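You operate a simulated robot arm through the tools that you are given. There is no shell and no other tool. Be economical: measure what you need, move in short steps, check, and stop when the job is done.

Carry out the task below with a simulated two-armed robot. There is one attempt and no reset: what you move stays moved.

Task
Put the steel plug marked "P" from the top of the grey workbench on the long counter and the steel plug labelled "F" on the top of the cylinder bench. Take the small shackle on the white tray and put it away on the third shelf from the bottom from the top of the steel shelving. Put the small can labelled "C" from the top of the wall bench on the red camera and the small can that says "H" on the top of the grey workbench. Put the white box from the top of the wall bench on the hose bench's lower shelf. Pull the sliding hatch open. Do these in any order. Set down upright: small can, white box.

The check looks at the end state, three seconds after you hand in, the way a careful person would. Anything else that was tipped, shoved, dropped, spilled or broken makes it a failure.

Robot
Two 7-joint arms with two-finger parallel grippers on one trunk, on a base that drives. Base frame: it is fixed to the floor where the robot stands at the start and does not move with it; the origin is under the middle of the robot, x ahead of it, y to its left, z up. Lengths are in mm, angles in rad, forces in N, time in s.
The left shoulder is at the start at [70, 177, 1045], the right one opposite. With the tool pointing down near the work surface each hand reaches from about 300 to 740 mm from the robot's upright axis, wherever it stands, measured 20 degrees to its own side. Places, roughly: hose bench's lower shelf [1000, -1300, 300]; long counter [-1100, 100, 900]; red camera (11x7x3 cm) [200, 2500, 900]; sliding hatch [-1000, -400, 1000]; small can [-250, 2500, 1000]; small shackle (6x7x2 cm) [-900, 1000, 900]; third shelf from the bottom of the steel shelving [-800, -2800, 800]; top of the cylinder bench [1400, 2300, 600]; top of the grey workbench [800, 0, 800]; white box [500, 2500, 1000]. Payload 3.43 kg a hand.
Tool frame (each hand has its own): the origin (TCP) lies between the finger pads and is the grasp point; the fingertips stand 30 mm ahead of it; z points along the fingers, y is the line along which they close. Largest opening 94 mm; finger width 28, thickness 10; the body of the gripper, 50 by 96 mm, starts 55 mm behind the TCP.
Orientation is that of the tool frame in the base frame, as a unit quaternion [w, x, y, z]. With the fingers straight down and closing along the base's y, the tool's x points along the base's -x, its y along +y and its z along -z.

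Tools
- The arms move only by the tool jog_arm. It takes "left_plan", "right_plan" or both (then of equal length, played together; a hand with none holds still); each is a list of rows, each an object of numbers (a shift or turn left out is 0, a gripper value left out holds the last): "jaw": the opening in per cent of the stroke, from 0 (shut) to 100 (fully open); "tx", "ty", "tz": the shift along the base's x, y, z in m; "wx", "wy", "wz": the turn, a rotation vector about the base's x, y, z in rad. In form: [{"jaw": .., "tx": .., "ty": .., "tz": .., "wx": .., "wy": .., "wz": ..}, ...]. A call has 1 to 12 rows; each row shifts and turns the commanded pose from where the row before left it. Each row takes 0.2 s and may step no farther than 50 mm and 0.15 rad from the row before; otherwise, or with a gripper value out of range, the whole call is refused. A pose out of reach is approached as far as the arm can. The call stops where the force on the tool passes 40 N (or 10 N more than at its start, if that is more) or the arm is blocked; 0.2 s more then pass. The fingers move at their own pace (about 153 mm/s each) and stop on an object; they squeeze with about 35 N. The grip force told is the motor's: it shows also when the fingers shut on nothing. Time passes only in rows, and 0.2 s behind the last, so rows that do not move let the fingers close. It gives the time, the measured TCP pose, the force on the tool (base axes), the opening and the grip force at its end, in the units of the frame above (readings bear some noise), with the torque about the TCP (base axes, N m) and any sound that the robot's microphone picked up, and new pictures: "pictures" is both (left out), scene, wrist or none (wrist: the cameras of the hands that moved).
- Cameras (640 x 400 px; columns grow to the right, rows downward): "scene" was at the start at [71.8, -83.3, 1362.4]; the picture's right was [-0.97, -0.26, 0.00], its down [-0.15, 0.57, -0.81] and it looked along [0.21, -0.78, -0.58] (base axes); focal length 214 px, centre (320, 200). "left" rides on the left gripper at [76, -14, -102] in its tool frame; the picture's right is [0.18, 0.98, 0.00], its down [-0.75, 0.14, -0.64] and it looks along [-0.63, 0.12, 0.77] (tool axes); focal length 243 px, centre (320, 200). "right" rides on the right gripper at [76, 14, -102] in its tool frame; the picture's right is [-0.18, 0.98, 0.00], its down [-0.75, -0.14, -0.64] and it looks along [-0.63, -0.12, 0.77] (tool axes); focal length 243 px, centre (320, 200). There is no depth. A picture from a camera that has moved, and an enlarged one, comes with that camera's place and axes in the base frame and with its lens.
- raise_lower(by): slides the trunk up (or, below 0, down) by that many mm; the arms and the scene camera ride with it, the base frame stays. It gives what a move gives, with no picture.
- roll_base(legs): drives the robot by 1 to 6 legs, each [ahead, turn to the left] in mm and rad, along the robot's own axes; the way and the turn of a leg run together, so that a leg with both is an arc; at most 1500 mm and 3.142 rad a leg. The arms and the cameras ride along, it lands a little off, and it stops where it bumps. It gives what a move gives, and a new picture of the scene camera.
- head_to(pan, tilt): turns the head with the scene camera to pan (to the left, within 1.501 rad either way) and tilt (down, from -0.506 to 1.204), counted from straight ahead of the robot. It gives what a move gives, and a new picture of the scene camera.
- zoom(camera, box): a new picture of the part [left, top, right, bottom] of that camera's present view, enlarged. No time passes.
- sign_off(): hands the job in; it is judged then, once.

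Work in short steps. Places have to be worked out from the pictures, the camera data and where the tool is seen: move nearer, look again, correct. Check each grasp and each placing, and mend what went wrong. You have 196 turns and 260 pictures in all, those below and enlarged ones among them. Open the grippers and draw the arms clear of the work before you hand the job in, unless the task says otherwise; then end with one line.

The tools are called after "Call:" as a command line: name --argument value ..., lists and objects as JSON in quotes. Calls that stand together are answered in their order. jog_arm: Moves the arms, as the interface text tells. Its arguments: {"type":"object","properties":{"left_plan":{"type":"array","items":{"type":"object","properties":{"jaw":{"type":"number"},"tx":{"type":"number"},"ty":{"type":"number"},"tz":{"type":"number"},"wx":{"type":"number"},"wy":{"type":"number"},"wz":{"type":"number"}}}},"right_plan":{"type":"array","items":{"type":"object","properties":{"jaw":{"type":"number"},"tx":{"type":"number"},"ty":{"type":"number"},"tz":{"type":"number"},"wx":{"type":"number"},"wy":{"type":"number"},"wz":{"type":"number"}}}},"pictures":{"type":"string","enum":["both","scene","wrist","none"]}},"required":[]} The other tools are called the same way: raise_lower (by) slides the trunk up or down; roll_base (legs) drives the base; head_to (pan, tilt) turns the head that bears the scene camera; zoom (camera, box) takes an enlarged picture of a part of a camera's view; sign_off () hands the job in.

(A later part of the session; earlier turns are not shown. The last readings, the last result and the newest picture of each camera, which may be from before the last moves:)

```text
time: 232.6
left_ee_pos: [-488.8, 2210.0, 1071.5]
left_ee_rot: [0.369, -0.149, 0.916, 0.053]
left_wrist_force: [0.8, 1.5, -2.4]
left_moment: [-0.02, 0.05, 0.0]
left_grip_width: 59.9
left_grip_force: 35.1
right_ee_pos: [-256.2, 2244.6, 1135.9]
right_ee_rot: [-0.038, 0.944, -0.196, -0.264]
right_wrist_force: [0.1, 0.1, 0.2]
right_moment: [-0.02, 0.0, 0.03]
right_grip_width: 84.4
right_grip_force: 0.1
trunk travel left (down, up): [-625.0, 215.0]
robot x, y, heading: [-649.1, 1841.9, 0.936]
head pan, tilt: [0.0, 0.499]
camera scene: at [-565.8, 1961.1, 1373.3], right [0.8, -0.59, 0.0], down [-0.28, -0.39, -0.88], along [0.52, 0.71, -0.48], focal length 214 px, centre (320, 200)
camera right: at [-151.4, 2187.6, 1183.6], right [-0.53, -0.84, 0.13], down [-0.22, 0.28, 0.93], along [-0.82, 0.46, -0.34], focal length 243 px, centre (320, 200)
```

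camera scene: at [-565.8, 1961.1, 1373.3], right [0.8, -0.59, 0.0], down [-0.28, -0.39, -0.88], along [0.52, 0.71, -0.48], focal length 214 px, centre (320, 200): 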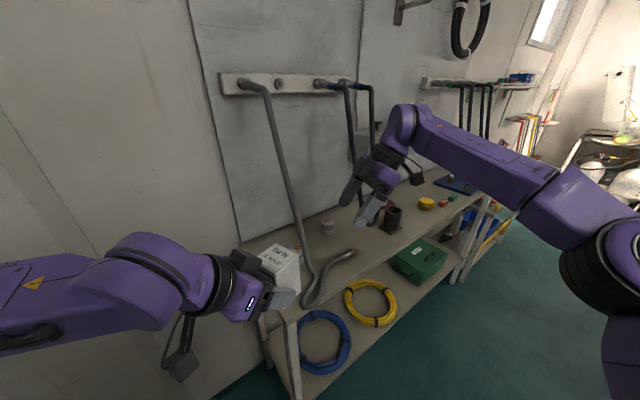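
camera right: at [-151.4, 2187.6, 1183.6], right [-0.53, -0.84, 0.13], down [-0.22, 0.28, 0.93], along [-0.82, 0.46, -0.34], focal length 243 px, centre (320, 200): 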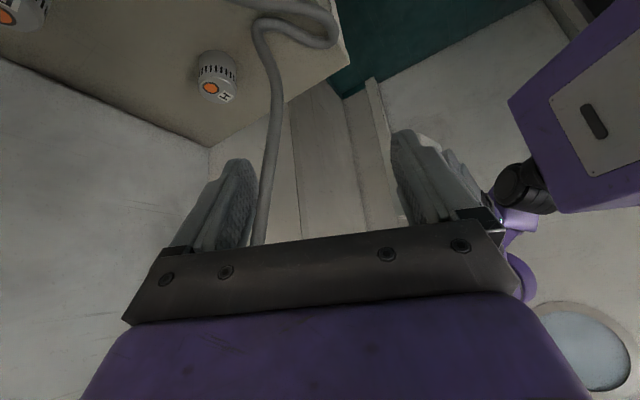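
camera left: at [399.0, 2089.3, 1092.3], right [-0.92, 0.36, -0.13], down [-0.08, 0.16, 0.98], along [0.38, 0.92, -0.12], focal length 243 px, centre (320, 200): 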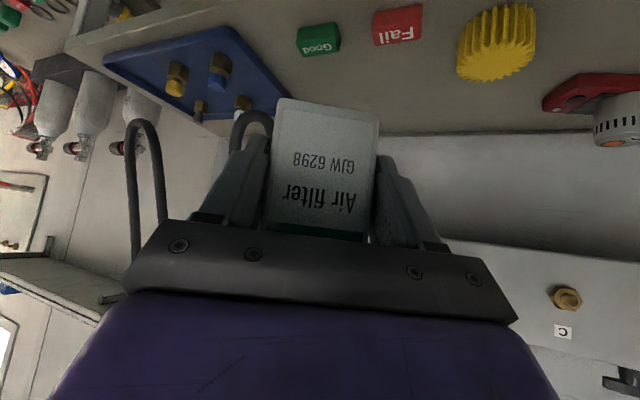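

H top at (-320, 2425); the arm is now in the corridor between hoses. Go to the pre-grasp with jaws at 64 mm.

Call:
jog_arm --right_plan '[{"jaw": 68, "tx": -0.0044, "ty": 0.033, "tz": -0.033}, {"tx": -0.0044, "ty": 0.033, "tz": -0.033}, {"tx": -0.0044, "ty": 0.033, "tz": -0.033}, {"tx": -0.0044, "ty": 0.033, "tz": -0.033}, {"tx": -0.0044, "ty": 0.033, "tz": -0.033}]' --pictures "both"

```text
time: 233.8
left_ee_pos: [-488.0, 2207.8, 1072.2]
left_ee_rot: [0.369, -0.148, 0.916, 0.055]
left_wrist_force: [0.3, 0.3, -1.8]
left_moment: [-0.05, 0.04, -0.03]
left_grip_width: 59.7
left_grip_force: 35.4
right_ee_pos: [-311.2, 2377.0, 981.6]
right_ee_rot: [-0.04, 0.943, -0.196, -0.264]
right_wrist_force: [-0.3, 0.7, -0.5]
right_moment: [0.02, 0.01, 0.0]
right_grip_width: 63.8
right_grip_force: 0.0
right hand out of reach, approached as far as the arm can: row 4, 5
trunk travel left (down, up): [-625.0, 215.0]
robot x, y, heading: [-646.4, 1844.2, 0.936]
head pan, tilt: [0.0, 0.499]
camera scene: at [-565.1, 1957.6, 1373.6], right [0.8, -0.59, 0.0], down [-0.28, -0.39, -0.88], along [0.52, 0.71, -0.48], focal length 214 px, centre (320, 200)
camera right: at [-206.6, 2318.4, 1028.9], right [-0.53, -0.84, 0.12], down [-0.22, 0.28, 0.93], along [-0.82, 0.47, -0.33], focal length 243 px, centre (320, 200)
```

scene: 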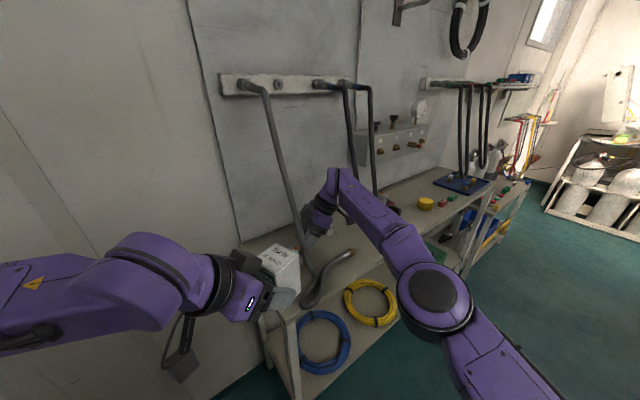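
right: 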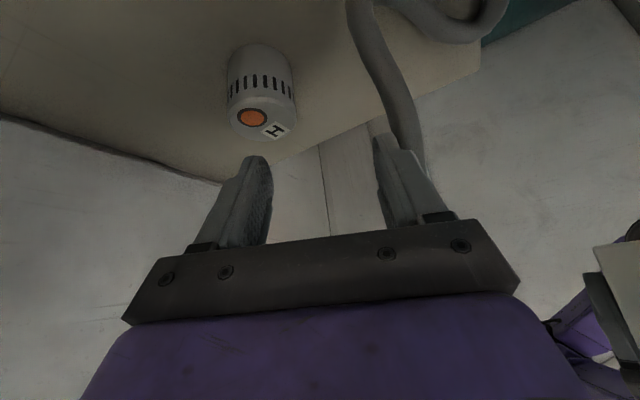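

The arm falls short from here; the fingers are clear of the hose. Nudge the base ~60 mm forward.

Call:
roll_base --legs '[[60, 0]]'

Call:
jog_arm --right_plan '[{}]' --pictures "wrist"

```text
time: 234.8
left_ee_pos: [-455.4, 2253.9, 1074.4]
left_ee_rot: [0.37, -0.148, 0.916, 0.055]
left_wrist_force: [-0.6, -0.1, -1.5]
left_moment: [0.0, 0.03, 0.01]
left_grip_width: 59.9
left_grip_force: 34.8
right_ee_pos: [-277.1, 2422.2, 982.2]
right_ee_rot: [-0.041, 0.943, -0.196, -0.265]
right_wrist_force: [0.2, -0.1, -0.5]
right_moment: [0.0, 0.0, -0.05]
right_grip_width: 63.9
right_grip_force: 0.0
trunk travel left (down, up): [-625.0, 215.0]
robot x, y, heading: [-614.3, 1892.0, 0.936]
head pan, tilt: [0.0, 0.499]
camera scene: at [-531.3, 2003.8, 1374.0], right [0.8, -0.59, 0.0], down [-0.28, -0.38, -0.88], along [0.52, 0.71, -0.48], focal length 214 px, centre (320, 200)
```

scene: 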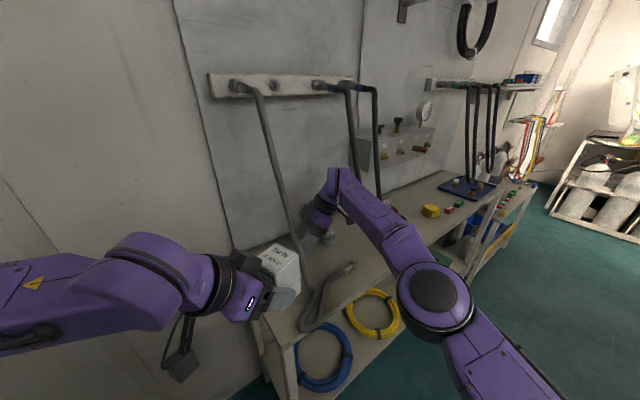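

```text
time: 235.2
left_ee_pos: [-455.7, 2254.2, 1073.1]
left_ee_rot: [0.37, -0.148, 0.915, 0.056]
left_wrist_force: [-0.4, -0.4, -1.7]
left_moment: [0.0, 0.04, 0.0]
left_grip_width: 59.9
left_grip_force: 34.9
right_ee_pos: [-277.0, 2422.6, 983.5]
right_ee_rot: [-0.041, 0.943, -0.196, -0.265]
right_wrist_force: [0.5, -0.8, 0.2]
right_moment: [0.0, -0.03, -0.03]
right_grip_width: 64.0
right_grip_force: 0.1
trunk travel left (down, up): [-625.0, 215.0]
robot x, y, heading: [-611.9, 1890.0, 0.934]
head pan, tilt: [0.0, 0.499]
camera right: at [-172.9, 2365.2, 1030.6], right [-0.53, -0.84, 0.12], down [-0.22, 0.28, 0.93], along [-0.82, 0.47, -0.33], focal length 243 px, centre (320, 200)
```

right: 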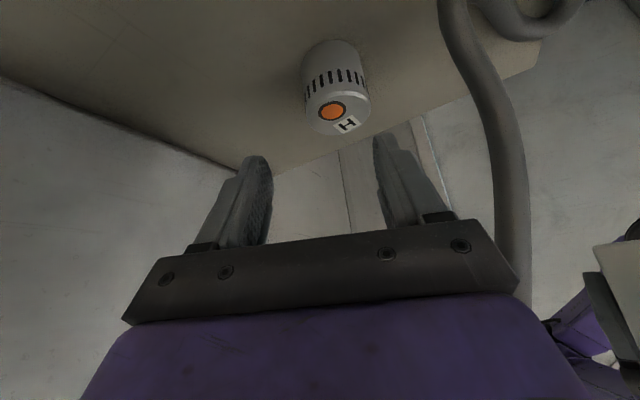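

H is centred at (-322, 2425). Advance most of the way, then check.

Call:
jog_arm --right_plan '[{"tx": -0.01, "tz": -0.02}, {"tx": -0.01, "ty": 0.001, "tz": -0.02}, {"tx": -0.01, "ty": 0.001, "tz": -0.019}]' --pictures "wrist"

```text
time: 236.0
left_ee_pos: [-453.0, 2256.5, 1071.5]
left_ee_rot: [0.37, -0.148, 0.916, 0.054]
left_wrist_force: [0.0, 0.6, -1.9]
left_moment: [-0.03, 0.04, 0.0]
left_grip_width: 59.7
left_grip_force: 34.7
right_ee_pos: [-306.3, 2427.6, 920.5]
right_ee_rot: [-0.039, 0.943, -0.196, -0.265]
right_wrist_force: [-0.1, -0.5, 0.0]
right_moment: [0.0, 0.03, 0.03]
right_grip_width: 63.8
right_grip_force: 0.0
trunk travel left (down, up): [-625.0, 215.0]
robot x, y, heading: [-610.9, 1890.2, 0.94]
head pan, tilt: [0.0, 0.499]
camera right: at [-201.9, 2369.5, 969.4], right [-0.53, -0.84, 0.12], down [-0.22, 0.28, 0.93], along [-0.82, 0.47, -0.33], focal length 243 px, centre (320, 200)
```

right: 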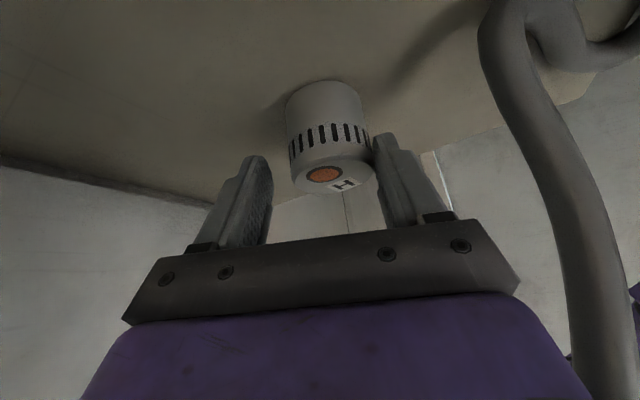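

Call:
jog_arm --right_plan '[{"tx": -0.003, "ty": -0.005}, {"tx": -0.008, "ty": 0.002, "tz": -0.015}, {"jaw": 0}, {}, {}]' --pictures "wrist"

```text
time: 237.2
left_ee_pos: [-453.6, 2254.4, 1072.4]
left_ee_rot: [0.369, -0.148, 0.916, 0.055]
left_wrist_force: [0.2, 0.1, -2.1]
left_moment: [0.01, 0.05, 0.0]
left_grip_width: 59.5
left_grip_force: 35.1
right_ee_pos: [-318.6, 2423.6, 909.3]
right_ee_rot: [-0.041, 0.943, -0.196, -0.266]
right_wrist_force: [1.8, 5.2, 13.2]
right_moment: [0.51, -0.14, -0.03]
right_grip_width: 48.2
right_grip_force: 35.6
trunk travel left (down, up): [-625.0, 215.0]
robot x, y, heading: [-611.1, 1892.6, 0.937]
head pan, tilt: [0.0, 0.499]
camera right: at [-213.6, 2365.7, 956.4], right [-0.53, -0.84, 0.12], down [-0.22, 0.27, 0.94], along [-0.82, 0.47, -0.33], focal length 243 px, centre (320, 200)
```

right: 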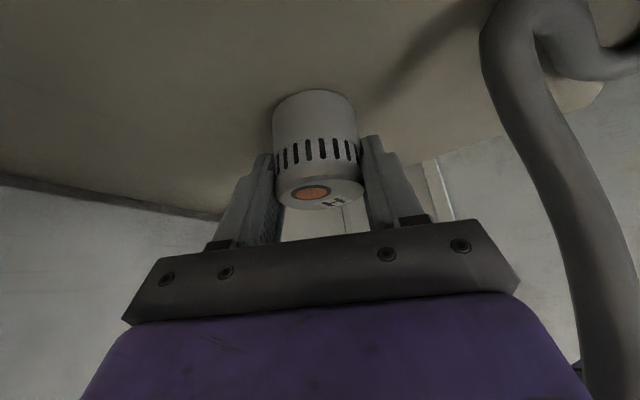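

Gripped (48 mm) with a little residual force. Lift gently 20 mm and check.

Call:
jog_arm --right_plan '[{"tz": 0.008}, {"tz": 0.012}]' --pictures "wrist"

```text
time: 237.8
left_ee_pos: [-454.3, 2254.4, 1072.5]
left_ee_rot: [0.369, -0.148, 0.916, 0.055]
left_wrist_force: [0.3, -0.4, -2.0]
left_moment: [-0.04, 0.03, 0.01]
left_grip_width: 59.5
left_grip_force: 35.2
right_ee_pos: [-317.7, 2421.8, 927.8]
right_ee_rot: [-0.04, 0.943, -0.196, -0.265]
right_wrist_force: [0.3, 0.5, -0.7]
right_moment: [-0.01, -0.03, 0.0]
right_grip_width: 48.8
right_grip_force: 35.0
trunk travel left (down, up): [-625.0, 215.0]
robot x, y, heading: [-615.4, 1894.0, 0.937]
head pan, tilt: [0.0, 0.499]
camera right: at [-213.4, 2365.5, 974.8], right [-0.53, -0.84, 0.12], down [-0.22, 0.28, 0.93], along [-0.82, 0.47, -0.34], focal length 243 px, centre (320, 200)
```

right: 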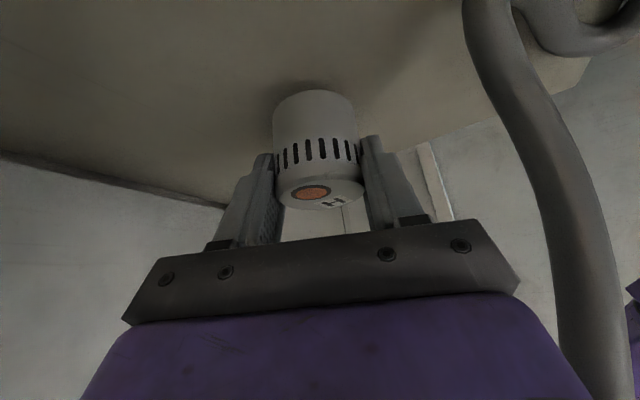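

H is held and free. Retreat out through the corridor the same way.

Call:
jog_arm --right_plan '[{"tx": 0.015, "tz": 0.025}, {"tx": 0.02, "tz": 0.03}, {"tx": 0.01, "ty": -0.03, "tz": 0.025}, {"tx": 0.006, "ty": -0.035, "tz": 0.03}, {"tx": 0.004, "ty": -0.035, "tz": 0.03}, {"ty": -0.035, "tz": 0.03}, {"ty": -0.04, "tz": 0.02}]' --pictures "both"

```text
time: 239.4
left_ee_pos: [-453.8, 2253.8, 1073.7]
left_ee_rot: [0.369, -0.147, 0.916, 0.055]
left_wrist_force: [0.5, -0.9, -1.9]
left_moment: [0.01, 0.01, 0.02]
left_grip_width: 59.6
left_grip_force: 35.2
right_ee_pos: [-262.2, 2244.2, 1119.1]
right_ee_rot: [-0.041, 0.943, -0.196, -0.265]
right_wrist_force: [-0.3, -0.8, -0.6]
right_moment: [0.03, -0.02, -0.02]
right_grip_width: 48.7
right_grip_force: 34.6
trunk travel left (down, up): [-625.0, 215.0]
robot x, y, heading: [-613.4, 1890.8, 0.937]
head pan, tilt: [0.0, 0.499]
camera scene: at [-529.7, 2003.7, 1373.7], right [0.8, -0.59, 0.0], down [-0.28, -0.38, -0.88], along [0.52, 0.71, -0.48], focal length 214 px, centre (320, 200)
camera right: at [-157.7, 2187.3, 1166.1], right [-0.53, -0.84, 0.12], down [-0.22, 0.28, 0.93], along [-0.82, 0.47, -0.33], focal length 243 px, centre (320, 200)
```

scene: 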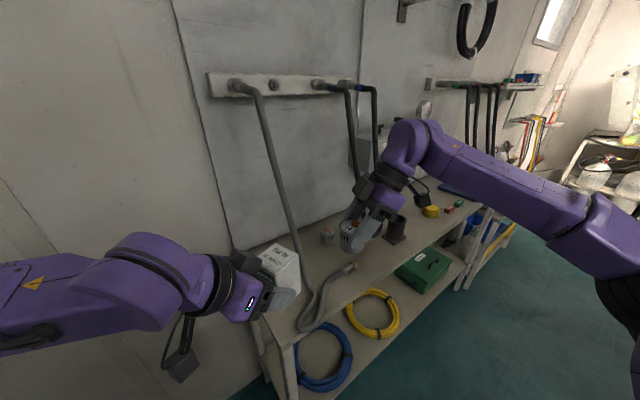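
right: 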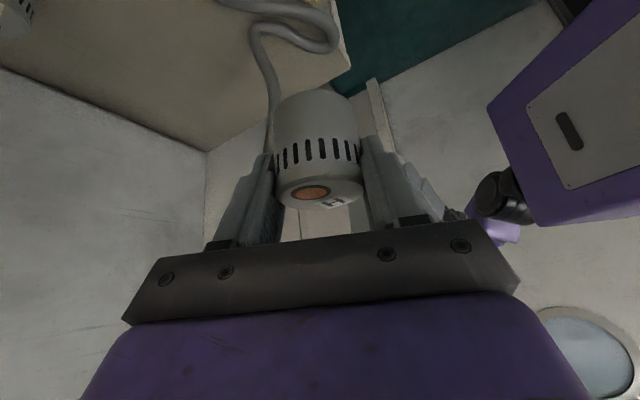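

Both objects are held. Drive to the grey workbench in front of the old F spot.

Call:
roll_base --legs '[[0, -2.162], [1000, 0], [808, 0], [0, 1.225]]'

Call:
head_to --pan 0 --tilt 0.8

```text
time: 256.7
left_ee_pos: [387.5, 284.3, 1072.5]
left_ee_rot: [0.354, 0.275, 0.886, -0.116]
left_wrist_force: [0.6, -0.1, -2.0]
left_moment: [0.02, 0.03, -0.02]
left_grip_width: 59.2
left_grip_force: 34.9
right_ee_pos: [494.8, 127.5, 1117.2]
right_ee_rot: [-0.155, 0.756, -0.597, -0.218]
right_wrist_force: [-0.3, -0.4, -0.5]
right_moment: [0.01, 0.01, 0.01]
right_grip_width: 48.6
right_grip_force: 34.6
trunk travel left (down, up): [-625.0, 215.0]
robot x, y, heading: [-0.4, 192.8, 0.011]
head pan, tilt: [0.0, 0.499]
camera scene: at [140.3, 196.0, 1373.5], right [0.01, -1.0, 0.0], down [-0.48, 0.0, -0.88], along [0.88, 0.01, -0.48], focal length 214 px, centre (320, 200)
```

scene: 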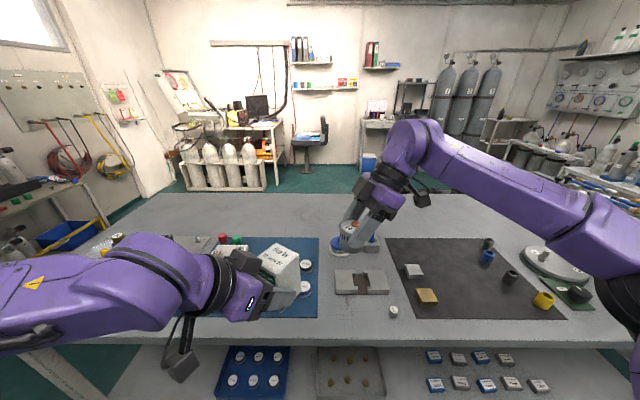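

```text
time: 257.5
left_ee_pos: [385.5, 284.2, 1071.0]
left_ee_rot: [0.355, 0.277, 0.885, -0.117]
left_wrist_force: [-0.3, -0.5, -2.4]
left_moment: [0.04, 0.02, 0.0]
left_grip_width: 59.4
left_grip_force: 34.9
right_ee_pos: [495.6, 126.5, 1117.0]
right_ee_rot: [-0.154, 0.756, -0.596, -0.22]
right_wrist_force: [-0.1, -0.5, -1.5]
right_moment: [-0.01, 0.0, 0.0]
right_grip_width: 48.4
right_grip_force: 35.0
trunk travel left (down, up): [-625.0, 215.0]
robot x, y, heading: [-0.1, 194.6, 0.011]
head pan, tilt: [0.0, 0.799]
camera scene: at [130.0, 195.7, 1347.6], right [0.01, -1.0, 0.0], down [-0.72, -0.01, -0.7], along [0.7, 0.01, -0.72], focal length 214 px, centre (320, 200)
```

scene: 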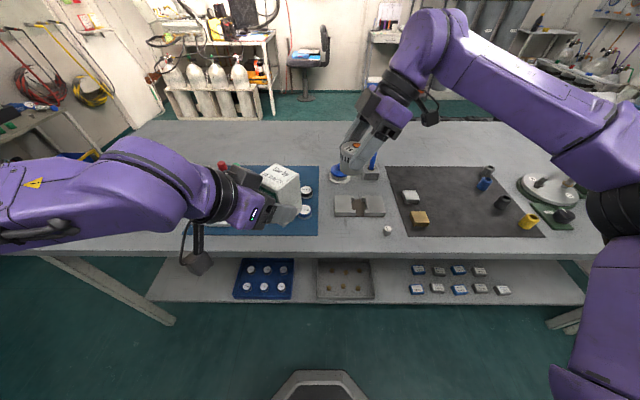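

Free spot at (472,118), between L, the fixture and the blue mat. Lower H there.

Call:
jog_arm --right_plan '[{"tx": -0.005, "ty": -0.002, "tz": -0.036}, {"tx": -0.005, "ty": -0.002, "tz": -0.036}, {"tx": -0.005, "ty": -0.002, "tz": -0.036}, {"tx": -0.005, "ty": -0.002, "tz": -0.036}, {"tx": -0.003, "tz": -0.03}]' --pictures "both"

```text
time: 258.7
left_ee_pos: [387.2, 283.9, 1073.3]
left_ee_rot: [0.354, 0.277, 0.885, -0.117]
left_wrist_force: [-0.2, 0.4, -2.4]
left_moment: [0.02, 0.06, 0.01]
left_grip_width: 59.6
left_grip_force: 35.5
right_ee_pos: [471.1, 117.4, 943.2]
right_ee_rot: [-0.154, 0.756, -0.597, -0.219]
right_wrist_force: [-0.8, 1.0, -0.1]
right_moment: [0.03, 0.03, -0.03]
right_grip_width: 48.5
right_grip_force: 35.1
trunk travel left (down, up): [-625.0, 215.0]
robot x, y, heading: [2.0, 191.7, 0.008]
head pan, tilt: [0.0, 0.799]
camera scene: at [130.2, 195.7, 1347.6], right [0.01, -1.0, 0.0], down [-0.72, -0.01, -0.7], along [0.7, 0.01, -0.72], focal length 214 px, centre (320, 200)
camera right: at [489.3, 1.1, 991.0], right [-0.99, -0.08, 0.12], down [0.09, 0.34, 0.93], along [-0.12, 0.94, -0.33], focal length 243 px, centre (320, 200)
```

scene: 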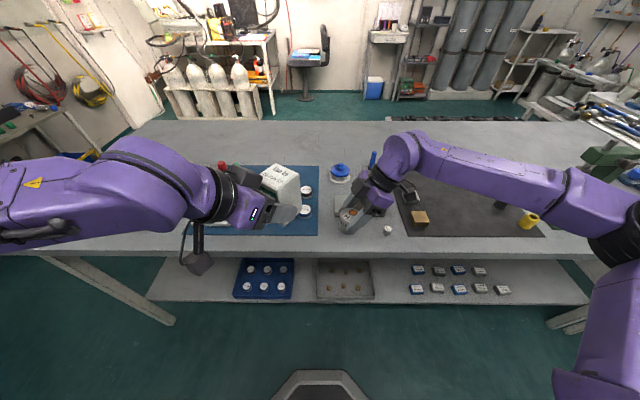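
right: 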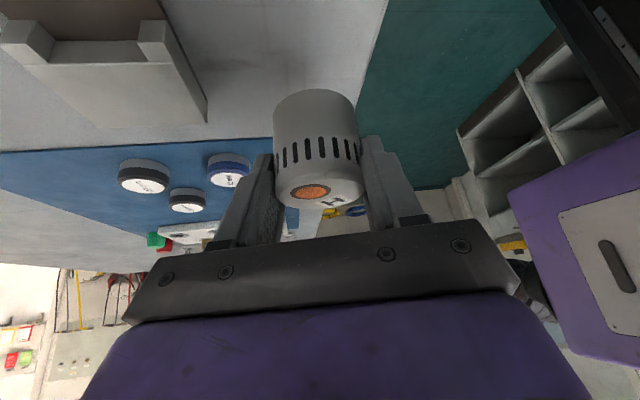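

Call:
jog_arm --right_plan '[{"tx": 0.006, "tz": -0.015}, {"tz": -0.008}, {"tz": -0.004}, {"tz": -0.004}, {"tz": -0.004}, {"tz": -0.004}, {"tz": -0.004}, {"tz": -0.004}, {"tz": -0.004}]' --pictures "wrist"

```text
time: 260.7
left_ee_pos: [382.4, 284.4, 1074.4]
left_ee_rot: [0.355, 0.277, 0.885, -0.116]
left_wrist_force: [0.2, -1.1, -1.9]
left_moment: [0.0, 0.04, 0.01]
left_grip_width: 59.8
left_grip_force: 35.6
right_ee_pos: [477.0, 119.4, 898.6]
right_ee_rot: [-0.16, 0.756, -0.596, -0.217]
right_wrist_force: [3.6, -6.2, 39.7]
right_moment: [0.11, -0.77, -0.11]
right_grip_width: 48.7
right_grip_force: 35.4
trunk travel left (down, up): [-625.0, 215.0]
robot x, y, heading: [1.2, 191.4, 0.004]
head pan, tilt: [0.0, 0.799]
camera right: at [493.2, 1.4, 945.6], right [-0.99, -0.08, 0.11], down [0.08, 0.34, 0.94], along [-0.11, 0.94, -0.33], focal length 243 px, centre (320, 200)
```

right: 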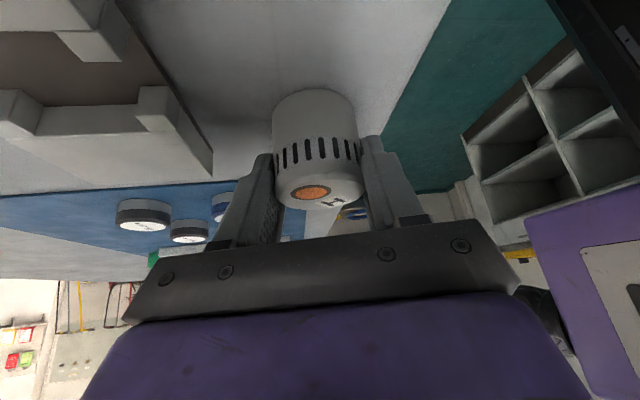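

H is on the bench. Ease up, open, and retreat along the tool axis.

Call:
jog_arm --right_plan '[{"tz": 0.002}, {"jaw": 62}, {"jaw": 75}, {}, {"tx": 0.003, "ty": -0.012, "tz": 0.022}, {"tx": 0.005, "ty": -0.016, "tz": 0.03}, {"tx": 0.005, "ty": -0.016, "tz": 0.04}, {"tz": 0.045}, {"tz": 0.045}]' --pictures "both"

```text
time: 262.7
left_ee_pos: [385.7, 284.9, 1071.9]
left_ee_rot: [0.354, 0.276, 0.886, -0.116]
left_wrist_force: [0.2, -0.2, -1.0]
left_moment: [0.02, 0.04, 0.0]
left_grip_width: 59.8
left_grip_force: 34.6
right_ee_pos: [490.7, 75.5, 1075.5]
right_ee_rot: [-0.155, 0.756, -0.597, -0.218]
right_wrist_force: [-0.4, 0.0, 0.3]
right_moment: [-0.01, -0.01, 0.03]
right_grip_width: 70.4
right_grip_force: 0.2
trunk travel left (down, up): [-625.0, 215.0]
robot x, y, heading: [3.4, 189.9, 0.004]
head pan, tilt: [0.0, 0.799]
camera scene: at [129.1, 196.5, 1347.6], right [0.01, -1.0, 0.0], down [-0.72, -0.01, -0.7], along [0.7, 0.01, -0.72], focal length 214 px, centre (320, 200)
camera right: at [507.1, -40.9, 1123.4], right [-0.99, -0.08, 0.12], down [0.09, 0.35, 0.93], along [-0.12, 0.93, -0.33], focal length 243 px, centre (320, 200)
```

scene: 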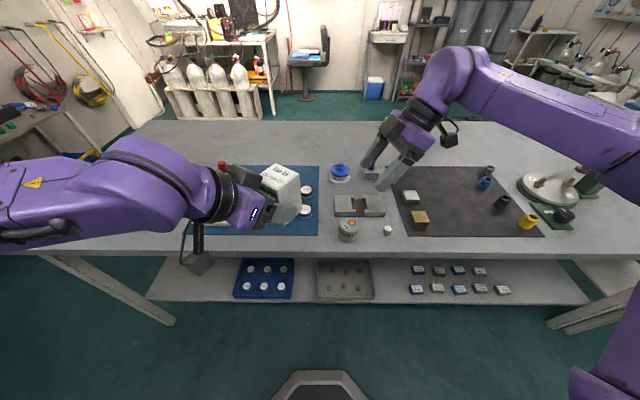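
right: 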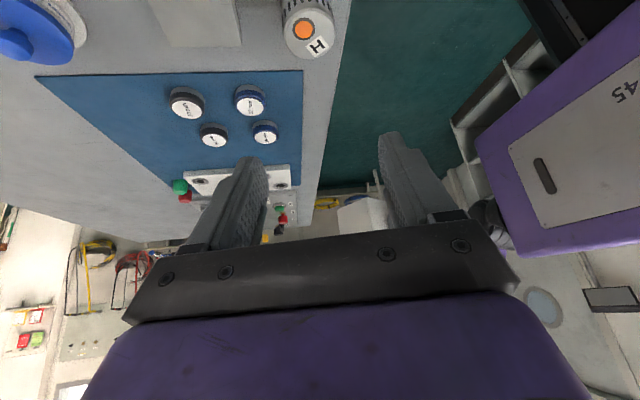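

H stands on the bench. Now the hose bench: drive to the −y side to look at it.

Call:
roll_base --legs '[[0, -1.57], [1300, 0], [0, 1.4]]'

Call:
head_to --pan 0 --tilt 0.5

```text
time: 276.5
left_ee_pos: [422.4, -1079.1, 1071.4]
left_ee_rot: [0.345, 0.342, 0.862, -0.142]
left_wrist_force: [-0.5, -0.3, -2.3]
left_moment: [0.01, 0.02, -0.01]
left_grip_width: 59.5
left_grip_force: 34.6
right_ee_pos: [494.7, -1301.6, 1075.1]
right_ee_rot: [-0.171, 0.709, -0.652, -0.209]
right_wrist_force: [0.6, -0.6, -0.3]
right_moment: [-0.02, -0.01, -0.02]
right_grip_width: 70.3
right_grip_force: 0.1
trunk travel left (down, up): [-625.0, 215.0]
robot x, y, heading: [27.9, -1108.6, -0.141]
head pan, tilt: [0.0, 0.799]
camera scene: at [155.7, -1129.2, 1347.6], right [-0.14, -0.99, 0.0], down [-0.71, 0.1, -0.7], along [0.69, -0.1, -0.72], focal length 214 px, centre (320, 200)
```

scene: 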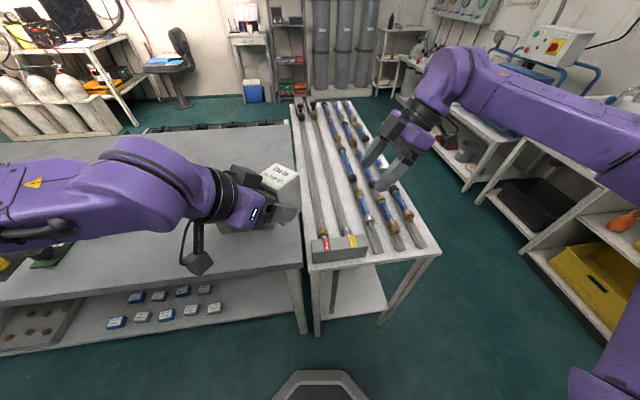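

```text
time: 277.3
left_ee_pos: [422.4, -1080.1, 1071.3]
left_ee_rot: [0.345, 0.342, 0.862, -0.143]
left_wrist_force: [0.5, 0.6, -0.9]
left_moment: [0.02, 0.02, 0.0]
left_grip_width: 59.5
left_grip_force: 35.0
right_ee_pos: [494.8, -1301.7, 1075.2]
right_ee_rot: [-0.171, 0.709, -0.652, -0.207]
right_wrist_force: [-0.4, 0.6, 0.0]
right_moment: [0.02, 0.01, 0.01]
right_grip_width: 70.5
right_grip_force: 0.2
trunk travel left (down, up): [-625.0, 215.0]
robot x, y, heading: [26.8, -1114.5, -0.147]
head pan, tilt: [0.0, 0.499]
camera scene: at [165.8, -1130.8, 1373.5], right [-0.14, -0.99, 0.0], down [-0.47, 0.07, -0.88], along [0.87, -0.12, -0.48], focal length 214 px, centre (320, 200)
```

scene: 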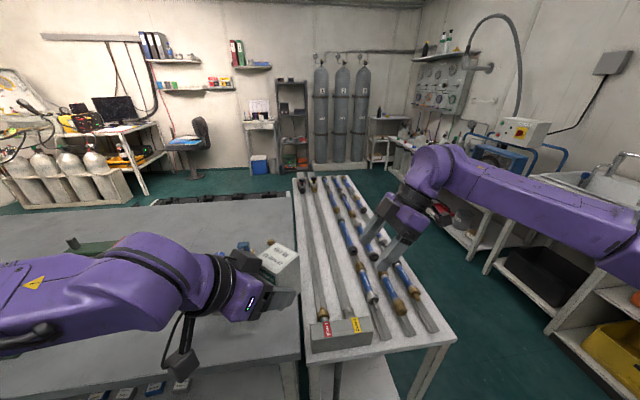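

The hose bench's near end is at x≈440, y −1156…−1522, lower shelf at z≈300–320. I'll line up with its end, tuck the right hand, and lower the trunk.

Call:
roll_base --legs '[[-150, 0], [0, -0.8], [230, 0], [0, 0.945], [-100, 0]]'

Call:
jog_arm --right_plan '[{"tx": -0.03, "ty": -0.02}, {"tx": -0.03, "ty": -0.03}, {"tx": -0.03, "ty": -0.03}, {"tx": -0.03, "ty": -0.03}, {"tx": -0.03, "ty": -0.03}]' --pictures "none"

```text
time: 285.3
left_ee_pos: [301.5, -1188.7, 1073.1]
left_ee_rot: [0.355, 0.279, 0.885, -0.117]
left_wrist_force: [-0.8, -0.7, -1.3]
left_moment: [0.04, 0.04, 0.0]
left_grip_width: 59.5
left_grip_force: 34.7
right_ee_pos: [402.6, -1396.7, 1074.2]
right_ee_rot: [-0.155, 0.755, -0.598, -0.219]
right_wrist_force: [-0.1, -0.1, 0.0]
right_moment: [0.01, -0.02, -0.01]
right_grip_width: 70.4
right_grip_force: 0.1
trunk travel left (down, up): [-625.0, 215.0]
robot x, y, heading: [-87.3, -1276.3, 0.006]
head pan, tilt: [0.0, 0.499]
camera scene: at [54.1, -1275.7, 1373.6], right [0.0, -1.0, 0.0], down [-0.48, 0.0, -0.88], along [0.88, 0.0, -0.48], focal length 214 px, centre (320, 200)
```

scene: 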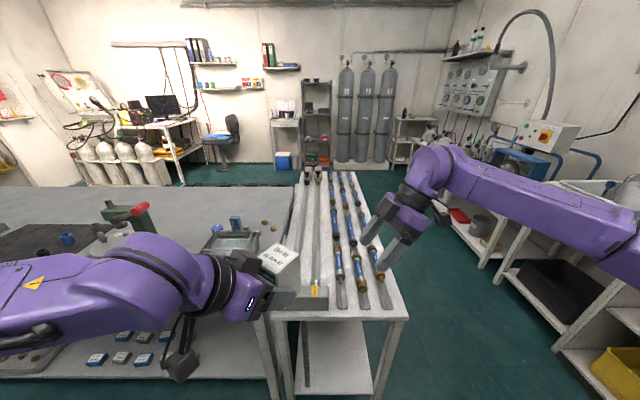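

```text
time: 286.5
left_ee_pos: [299.9, -1190.8, 1072.5]
left_ee_rot: [0.354, 0.279, 0.885, -0.116]
left_wrist_force: [-0.3, -0.9, -1.5]
left_moment: [0.08, 0.01, -0.02]
left_grip_width: 59.5
left_grip_force: 34.7
right_ee_pos: [251.6, -1539.2, 1074.5]
right_ee_rot: [-0.155, 0.755, -0.599, -0.218]
right_wrist_force: [0.0, -0.8, -0.8]
right_moment: [-0.01, 0.02, -0.05]
right_grip_width: 70.5
right_grip_force: 0.0
trunk travel left (down, up): [-625.0, 215.0]
robot x, y, heading: [-85.5, -1277.6, 0.002]
head pan, tilt: [0.0, 0.499]
```

Lower the trunk and yaw the left hand so it points straight at the shelf.

Call:
raise_lower --by -550

Call:
jog_arm --left_plan '[{"wz": 0.15, "ty": -0.02}, {"wz": 0.15, "ty": -0.02}, {"wz": 0.15, "ty": -0.03}]' --pictures "wrist"

Call:
head_to --pan 0 --tilt 0.4

```text
refused: -550 is not a number from -400 to 400
```

```text
time: 287.3
left_ee_pos: [300.1, -1261.3, 1072.7]
left_ee_rot: [0.372, 0.076, 0.925, -0.034]
left_wrist_force: [0.1, -0.5, -1.6]
left_moment: [0.04, 0.01, 0.03]
left_grip_width: 59.8
left_grip_force: 35.1
right_ee_pos: [253.5, -1540.6, 1072.8]
right_ee_rot: [-0.156, 0.754, -0.599, -0.219]
right_wrist_force: [0.0, 0.2, -0.2]
right_moment: [0.06, -0.04, 0.01]
right_grip_width: 70.6
right_grip_force: 0.0
trunk travel left (down, up): [-625.0, 215.0]
robot x, y, heading: [-83.6, -1279.0, 0.008]
head pan, tilt: [0.0, 0.499]
camera left: at [174.4, -1255.1, 1093.2], right [0.03, 0.99, -0.13], down [0.12, 0.13, 0.98], along [0.99, -0.05, -0.12], focal length 243 px, centre (320, 200)
```

left: 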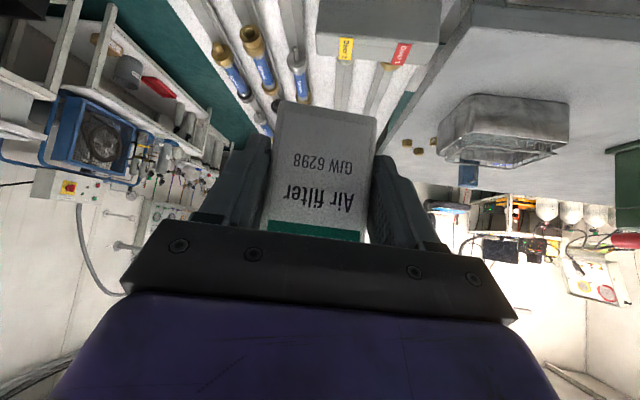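

```text
time: 288.0
left_ee_pos: [300.8, -1259.0, 1072.9]
left_ee_rot: [0.372, 0.076, 0.925, -0.036]
left_wrist_force: [0.3, 0.3, -1.7]
left_moment: [0.0, 0.09, -0.01]
left_grip_width: 59.7
left_grip_force: 35.1
right_ee_pos: [252.9, -1537.0, 1073.9]
right_ee_rot: [-0.155, 0.755, -0.599, -0.219]
right_wrist_force: [-0.6, 0.1, -0.1]
right_moment: [-0.01, 0.0, 0.01]
right_grip_width: 70.5
right_grip_force: 0.0
trunk travel left (down, up): [-625.0, 215.0]
robot x, y, heading: [-86.2, -1278.7, -0.0]
head pan, tilt: [0.0, 0.4]
camera scene: at [55.9, -1275.8, 1382.7], right [0.0, -1.0, 0.0], down [-0.39, 0.0, -0.92], along [0.92, 0.0, -0.39], focal length 214 px, centre (320, 200)
```

scene: 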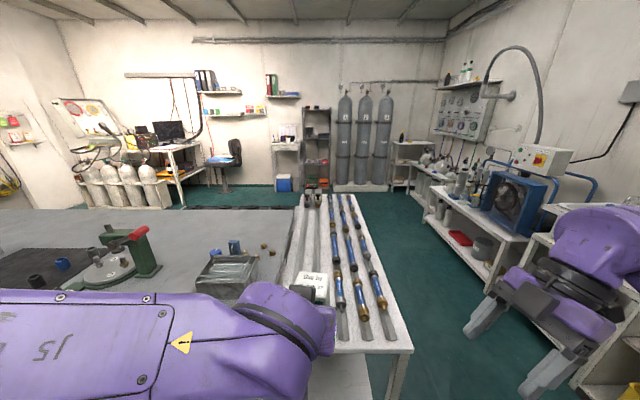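

Call:
raise_lower --by -400

Call:
raise_lower --by -150

Call:
head_to --pan 0 --tilt 0.5

Call:
zoom --camera "left" --box '[0, 0, 640, 400]'

```text
time: 291.8
left_ee_pos: [301.4, -1259.9, 672.9]
left_ee_rot: [0.372, 0.076, 0.925, -0.036]
left_wrist_force: [0.0, 0.2, -2.3]
left_moment: [0.01, 0.03, -0.04]
left_grip_width: 59.9
left_grip_force: 34.8
right_ee_pos: [253.2, -1537.9, 674.6]
right_ee_rot: [-0.155, 0.755, -0.599, -0.218]
right_wrist_force: [-0.5, 0.9, -0.4]
right_moment: [0.02, 0.0, 0.0]
right_grip_width: 70.2
right_grip_force: 0.1
trunk travel left (down, up): [-225.0, 615.0]
robot x, y, heading: [-85.8, -1278.1, 0.001]
head pan, tilt: [0.0, 0.4]
```

```text
time: 293.5
left_ee_pos: [301.0, -1258.0, 520.8]
left_ee_rot: [0.372, 0.075, 0.924, -0.035]
left_wrist_force: [0.7, -0.3, -1.3]
left_moment: [-0.03, 0.03, -0.02]
left_grip_width: 59.4
left_grip_force: 35.0
right_ee_pos: [254.0, -1537.9, 524.8]
right_ee_rot: [-0.155, 0.754, -0.599, -0.219]
right_wrist_force: [-0.5, -0.8, -1.1]
right_moment: [-0.02, 0.03, 0.03]
right_grip_width: 70.3
right_grip_force: 0.0
trunk travel left (down, up): [-75.0, 765.0]
robot x, y, heading: [-86.5, -1277.6, 0.004]
head pan, tilt: [0.0, 0.4]
```

```text
time: 294.2
left_ee_pos: [302.1, -1258.3, 521.9]
left_ee_rot: [0.372, 0.075, 0.925, -0.035]
left_wrist_force: [-0.1, -0.7, -1.6]
left_moment: [0.0, 0.05, -0.01]
left_grip_width: 59.8
left_grip_force: 35.0
right_ee_pos: [253.2, -1538.1, 526.0]
right_ee_rot: [-0.156, 0.754, -0.599, -0.219]
right_wrist_force: [0.2, -0.5, 0.3]
right_moment: [-0.02, -0.01, 0.0]
right_grip_width: 70.4
right_grip_force: 0.2
trunk travel left (down, up): [-75.0, 765.0]
robot x, y, heading: [-85.1, -1280.4, 0.002]
head pan, tilt: [0.0, 0.499]
camera scene: at [54.2, -1275.8, 823.6], right [0.0, -1.0, 0.0], down [-0.48, 0.0, -0.88], along [0.88, 0.0, -0.48], focal length 214 px, centre (320, 200)
```

scene: 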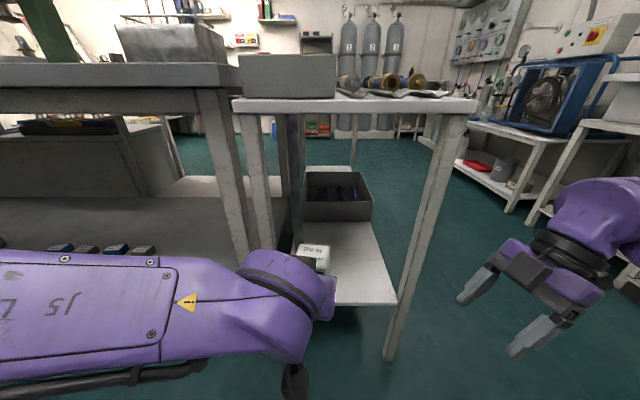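

```text
1.00 times, centred on (320, 200) of left
camera zoom: at [174.5, -1252.0, 543.4], right [0.03, 0.99, -0.14], down [0.12, 0.13, 0.98], along [0.99, -0.05, -0.12], focal length 243 px, centre (320, 200)
```

zoom: 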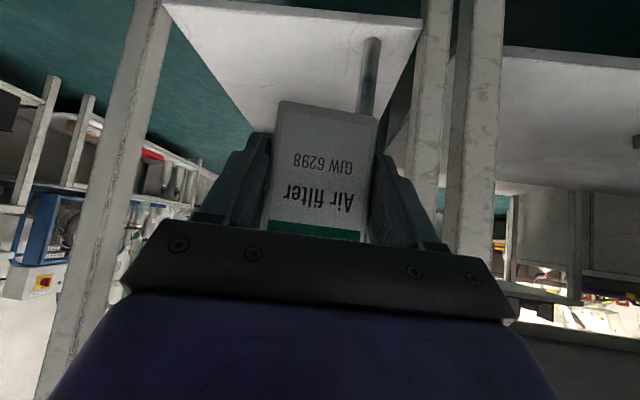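

Shelf at z≈295, near edge x≈435, free area around (530,−1345) right of the lying tube. Move the box in over it.

Call:
jog_arm --left_plan '[{"tx": 0.02, "ty": -0.03, "tz": -0.02}, {"tx": 0.02, "ty": -0.03, "tz": -0.02}, {"tx": 0.036, "ty": -0.015, "tz": -0.02}, {"tx": 0.04, "ty": -0.012, "tz": -0.02}, {"tx": 0.04, "tz": -0.02}, {"tx": 0.04, "tz": -0.02}, {"tx": 0.022}]' --pictures "both"

```text
time: 296.0
left_ee_pos: [536.1, -1325.1, 440.6]
left_ee_rot: [0.384, 0.037, 0.92, -0.067]
left_wrist_force: [0.0, 0.3, -3.1]
left_moment: [-0.05, 0.01, 0.03]
left_grip_width: 59.6
left_grip_force: 35.2
right_ee_pos: [252.6, -1538.1, 523.7]
right_ee_rot: [-0.154, 0.755, -0.599, -0.219]
right_wrist_force: [0.1, -0.4, -0.4]
right_moment: [-0.01, -0.02, 0.02]
right_grip_width: 70.2
right_grip_force: 0.0
trunk travel left (down, up): [-75.0, 765.0]
robot x, y, heading: [-84.1, -1277.5, 0.0]
head pan, tilt: [0.0, 0.499]
stopped in row 7 (left hand): the arm was blocked; the commanded pose is now the measured one
camera scene: at [54.2, -1275.8, 823.6], right [0.0, -1.0, 0.0], down [-0.48, 0.0, -0.88], along [0.88, 0.0, -0.48], focal length 214 px, centre (320, 200)
camera left: at [408.6, -1322.9, 457.9], right [-0.01, 0.97, -0.22], down [0.1, 0.22, 0.97], along [1.0, -0.01, -0.1], focal length 243 px, centre (320, 200)
```

scene: 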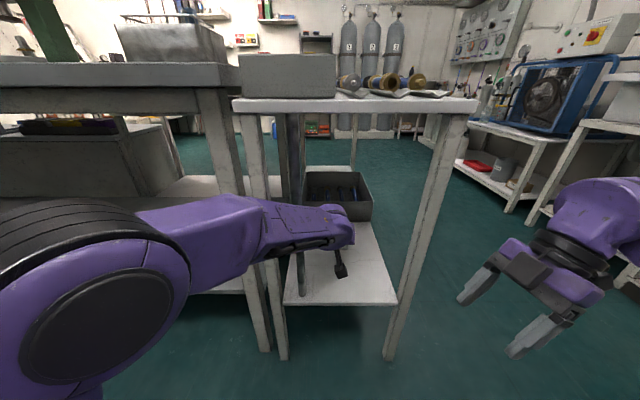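
left: 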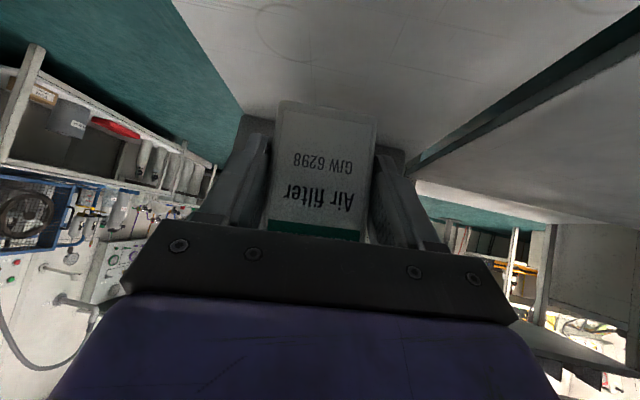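

The arm reported blocked and the hand tilted about 5°, with no residual force. First back the hand out slightly and restore the tilt to see whether motion is free.

Call:
jog_arm --left_plan '[{"tx": -0.02, "wx": 0.045, "wy": 0.01, "wz": -0.023}, {"tx": -0.02, "wx": 0.045, "wy": 0.009, "wz": -0.024}, {"tx": -0.02}]' --pictures "scene"

```text
time: 296.8
left_ee_pos: [479.1, -1318.7, 446.1]
left_ee_rot: [0.371, 0.062, 0.926, -0.045]
left_wrist_force: [0.6, -0.4, -1.9]
left_moment: [0.02, 0.05, -0.02]
left_grip_width: 59.7
left_grip_force: 34.6
right_ee_pos: [253.0, -1538.2, 523.6]
right_ee_rot: [-0.155, 0.754, -0.599, -0.22]
right_wrist_force: [-0.4, 0.2, -0.2]
right_moment: [-0.05, 0.01, 0.0]
right_grip_width: 70.4
right_grip_force: 0.1
trunk travel left (down, up): [-75.0, 765.0]
robot x, y, heading: [-88.6, -1281.9, 0.002]
head pan, tilt: [0.0, 0.499]
camera scene: at [54.3, -1275.9, 823.5], right [0.0, -1.0, 0.0], down [-0.48, 0.0, -0.88], along [0.88, 0.0, -0.48], focal length 214 px, centre (320, 200)
```

scene: 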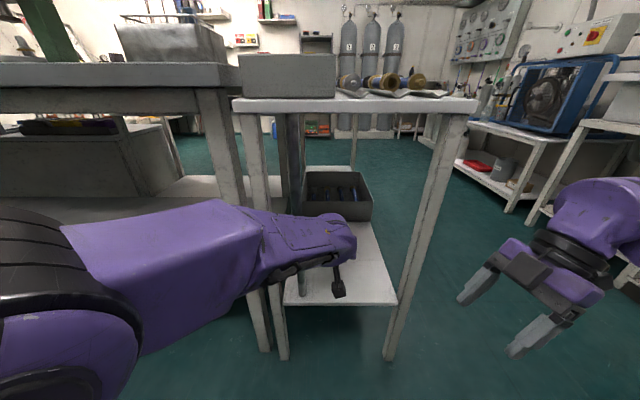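

The forearm runs across the bench's left leg. Withdraw, shift the robot ~320 mm right so the arm enters diagonally through the opening.

Call:
jog_arm --left_plan '[{"tx": -0.036, "ty": 0.011, "tz": 0.015}, {"tx": -0.036, "ty": 0.011, "tz": 0.015}, {"tx": -0.036, "ty": 0.011, "tz": 0.015}, {"tx": -0.036, "ty": 0.011, "tz": 0.015}, {"tx": -0.036, "ty": 0.011, "tz": 0.015, "wx": 0.01}]' --pictures "none"

Call:
roll_base --legs '[[-50, 0], [0, -1.57], [320, 0], [0, 1.57], [50, 0]]'

```text
time: 298.0
left_ee_pos: [292.6, -1273.1, 513.0]
left_ee_rot: [0.371, 0.08, 0.925, -0.028]
left_wrist_force: [-0.1, -0.3, -1.5]
left_moment: [0.01, 0.05, 0.0]
left_grip_width: 59.6
left_grip_force: 35.6
right_ee_pos: [253.1, -1538.4, 524.5]
right_ee_rot: [-0.156, 0.755, -0.598, -0.22]
right_wrist_force: [0.0, -0.6, -0.5]
right_moment: [-0.01, 0.02, -0.02]
right_grip_width: 70.5
right_grip_force: 0.1
trunk travel left (down, up): [-75.0, 765.0]
robot x, y, heading: [-88.4, -1276.9, 0.006]
head pan, tilt: [0.0, 0.499]
```

```text
time: 308.8
left_ee_pos: [301.1, -1587.2, 513.1]
left_ee_rot: [0.37, 0.074, 0.926, -0.025]
left_wrist_force: [0.9, -0.8, -2.0]
left_moment: [-0.02, 0.06, 0.0]
left_grip_width: 59.6
left_grip_force: 35.1
right_ee_pos: [262.5, -1853.9, 524.1]
right_ee_rot: [-0.154, 0.758, -0.594, -0.22]
right_wrist_force: [-0.5, -0.3, 0.0]
right_moment: [0.01, 0.02, 0.01]
right_grip_width: 70.4
right_grip_force: 0.0
trunk travel left (down, up): [-75.0, 765.0]
robot x, y, heading: [-79.2, -1601.1, 0.014]
head pan, tilt: [0.0, 0.499]
camera scene: at [60.5, -1594.1, 823.6], right [0.02, -1.0, 0.0], down [-0.48, -0.01, -0.88], along [0.88, 0.01, -0.48], focal length 214 px, centre (320, 200)
```

scene: 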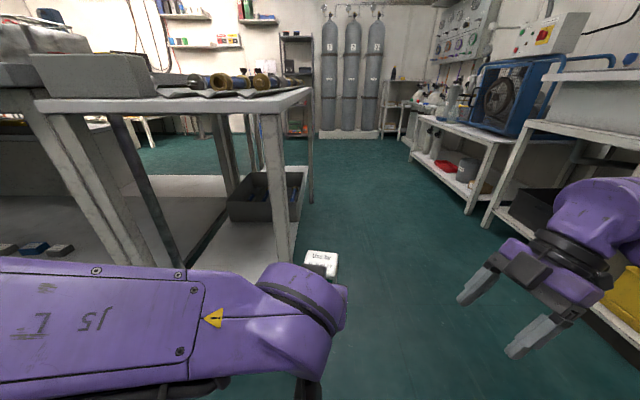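

From here, keep the hand at x≈300 and slide left in front of the opening first.

Call:
jog_arm --left_plan '[{"ty": 0.045, "tz": -0.015}, {"ty": 0.045, "tz": -0.015}, {"ty": 0.045, "tz": -0.015}, {"ty": 0.045, "tz": -0.015}, {"ty": 0.045, "tx": 0.01}, {"tx": 0.035, "ty": 0.012}, {"tx": 0.035}]' --pictures "both"

```text
time: 310.4
left_ee_pos: [415.6, -1363.3, 472.8]
left_ee_rot: [0.37, 0.074, 0.926, -0.025]
left_wrist_force: [0.9, 0.4, -1.5]
left_moment: [0.05, 0.04, 0.02]
left_grip_width: 59.7
left_grip_force: 35.1
left hand out of reach, approached as far as the arm can: row 3, 4
right_ee_pos: [262.8, -1853.6, 524.9]
right_ee_rot: [-0.154, 0.758, -0.595, -0.22]
right_wrist_force: [0.2, -1.4, -0.6]
right_moment: [-0.02, -0.01, -0.01]
right_grip_width: 70.6
right_grip_force: 0.0
trunk travel left (down, up): [-75.0, 765.0]
robot x, y, heading: [-80.2, -1596.5, 0.007]
head pan, tilt: [0.0, 0.499]
camera scene: at [60.6, -1593.9, 823.5], right [0.02, -1.0, 0.0], down [-0.48, -0.01, -0.88], along [0.88, 0.01, -0.48], focal length 214 px, centre (320, 200)
camera left: at [290.7, -1358.2, 493.8], right [0.02, 0.99, -0.12], down [0.12, 0.12, 0.99], along [0.99, -0.04, -0.12], focal length 243 px, centre (320, 200)
```

scene: 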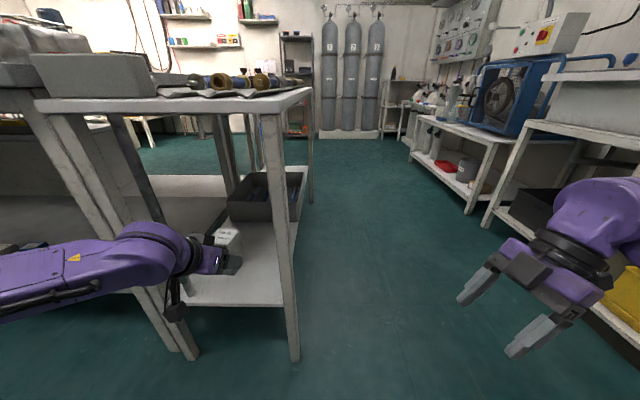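
left: 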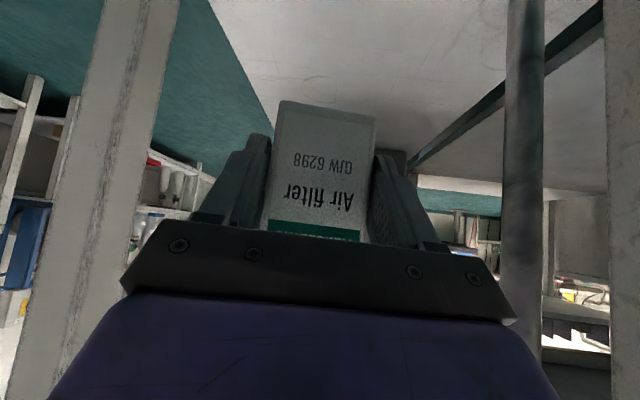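

There's a vertical post at about (450,−1230) — that likely blocked the arm. I'll place the box nearer the front edge: advance to x≈495 and lower.

Call:
jog_arm --left_plan '[{"tx": 0.03, "ty": -0.008, "tz": -0.02}, {"tx": 0.03, "tz": -0.03}, {"tx": 0.02, "tz": -0.03}]' --pictures "both"

```text
time: 311.2
left_ee_pos: [497.1, -1371.1, 392.5]
left_ee_rot: [0.37, 0.073, 0.926, -0.026]
left_wrist_force: [-0.2, 0.0, -2.1]
left_moment: [0.02, 0.06, 0.0]
left_grip_width: 59.8
left_grip_force: 35.1
right_ee_pos: [262.9, -1853.4, 524.3]
right_ee_rot: [-0.154, 0.758, -0.594, -0.22]
right_wrist_force: [0.3, 0.0, -0.8]
right_moment: [-0.03, -0.04, 0.0]
right_grip_width: 70.7
right_grip_force: 0.0
trunk travel left (down, up): [-75.0, 765.0]
robot x, y, heading: [-81.7, -1595.0, 0.017]
head pan, tilt: [0.0, 0.499]
camera scene: at [60.6, -1593.9, 823.6], right [0.02, -1.0, 0.0], down [-0.48, -0.01, -0.88], along [0.88, 0.01, -0.48], focal length 214 px, centre (320, 200)
camera left: at [369.9, -1365.9, 413.1], right [0.02, 0.99, -0.12], down [0.12, 0.12, 0.99], along [0.99, -0.04, -0.12], focal length 243 px, centre (320, 200)
```

scene: 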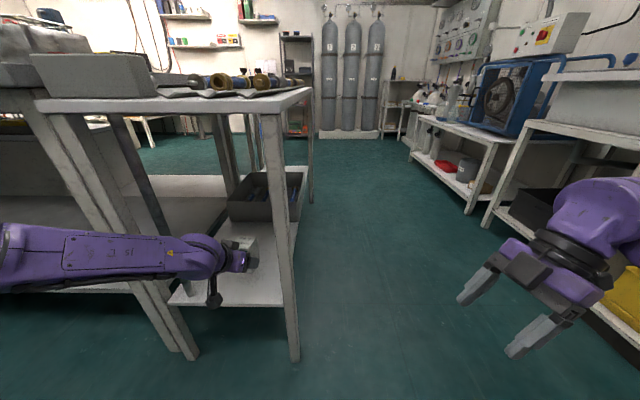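
left: 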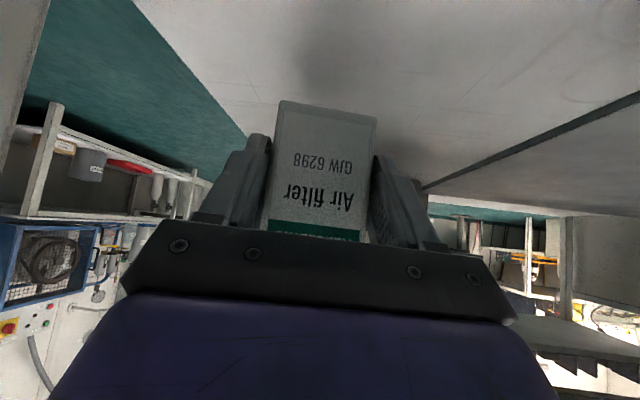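

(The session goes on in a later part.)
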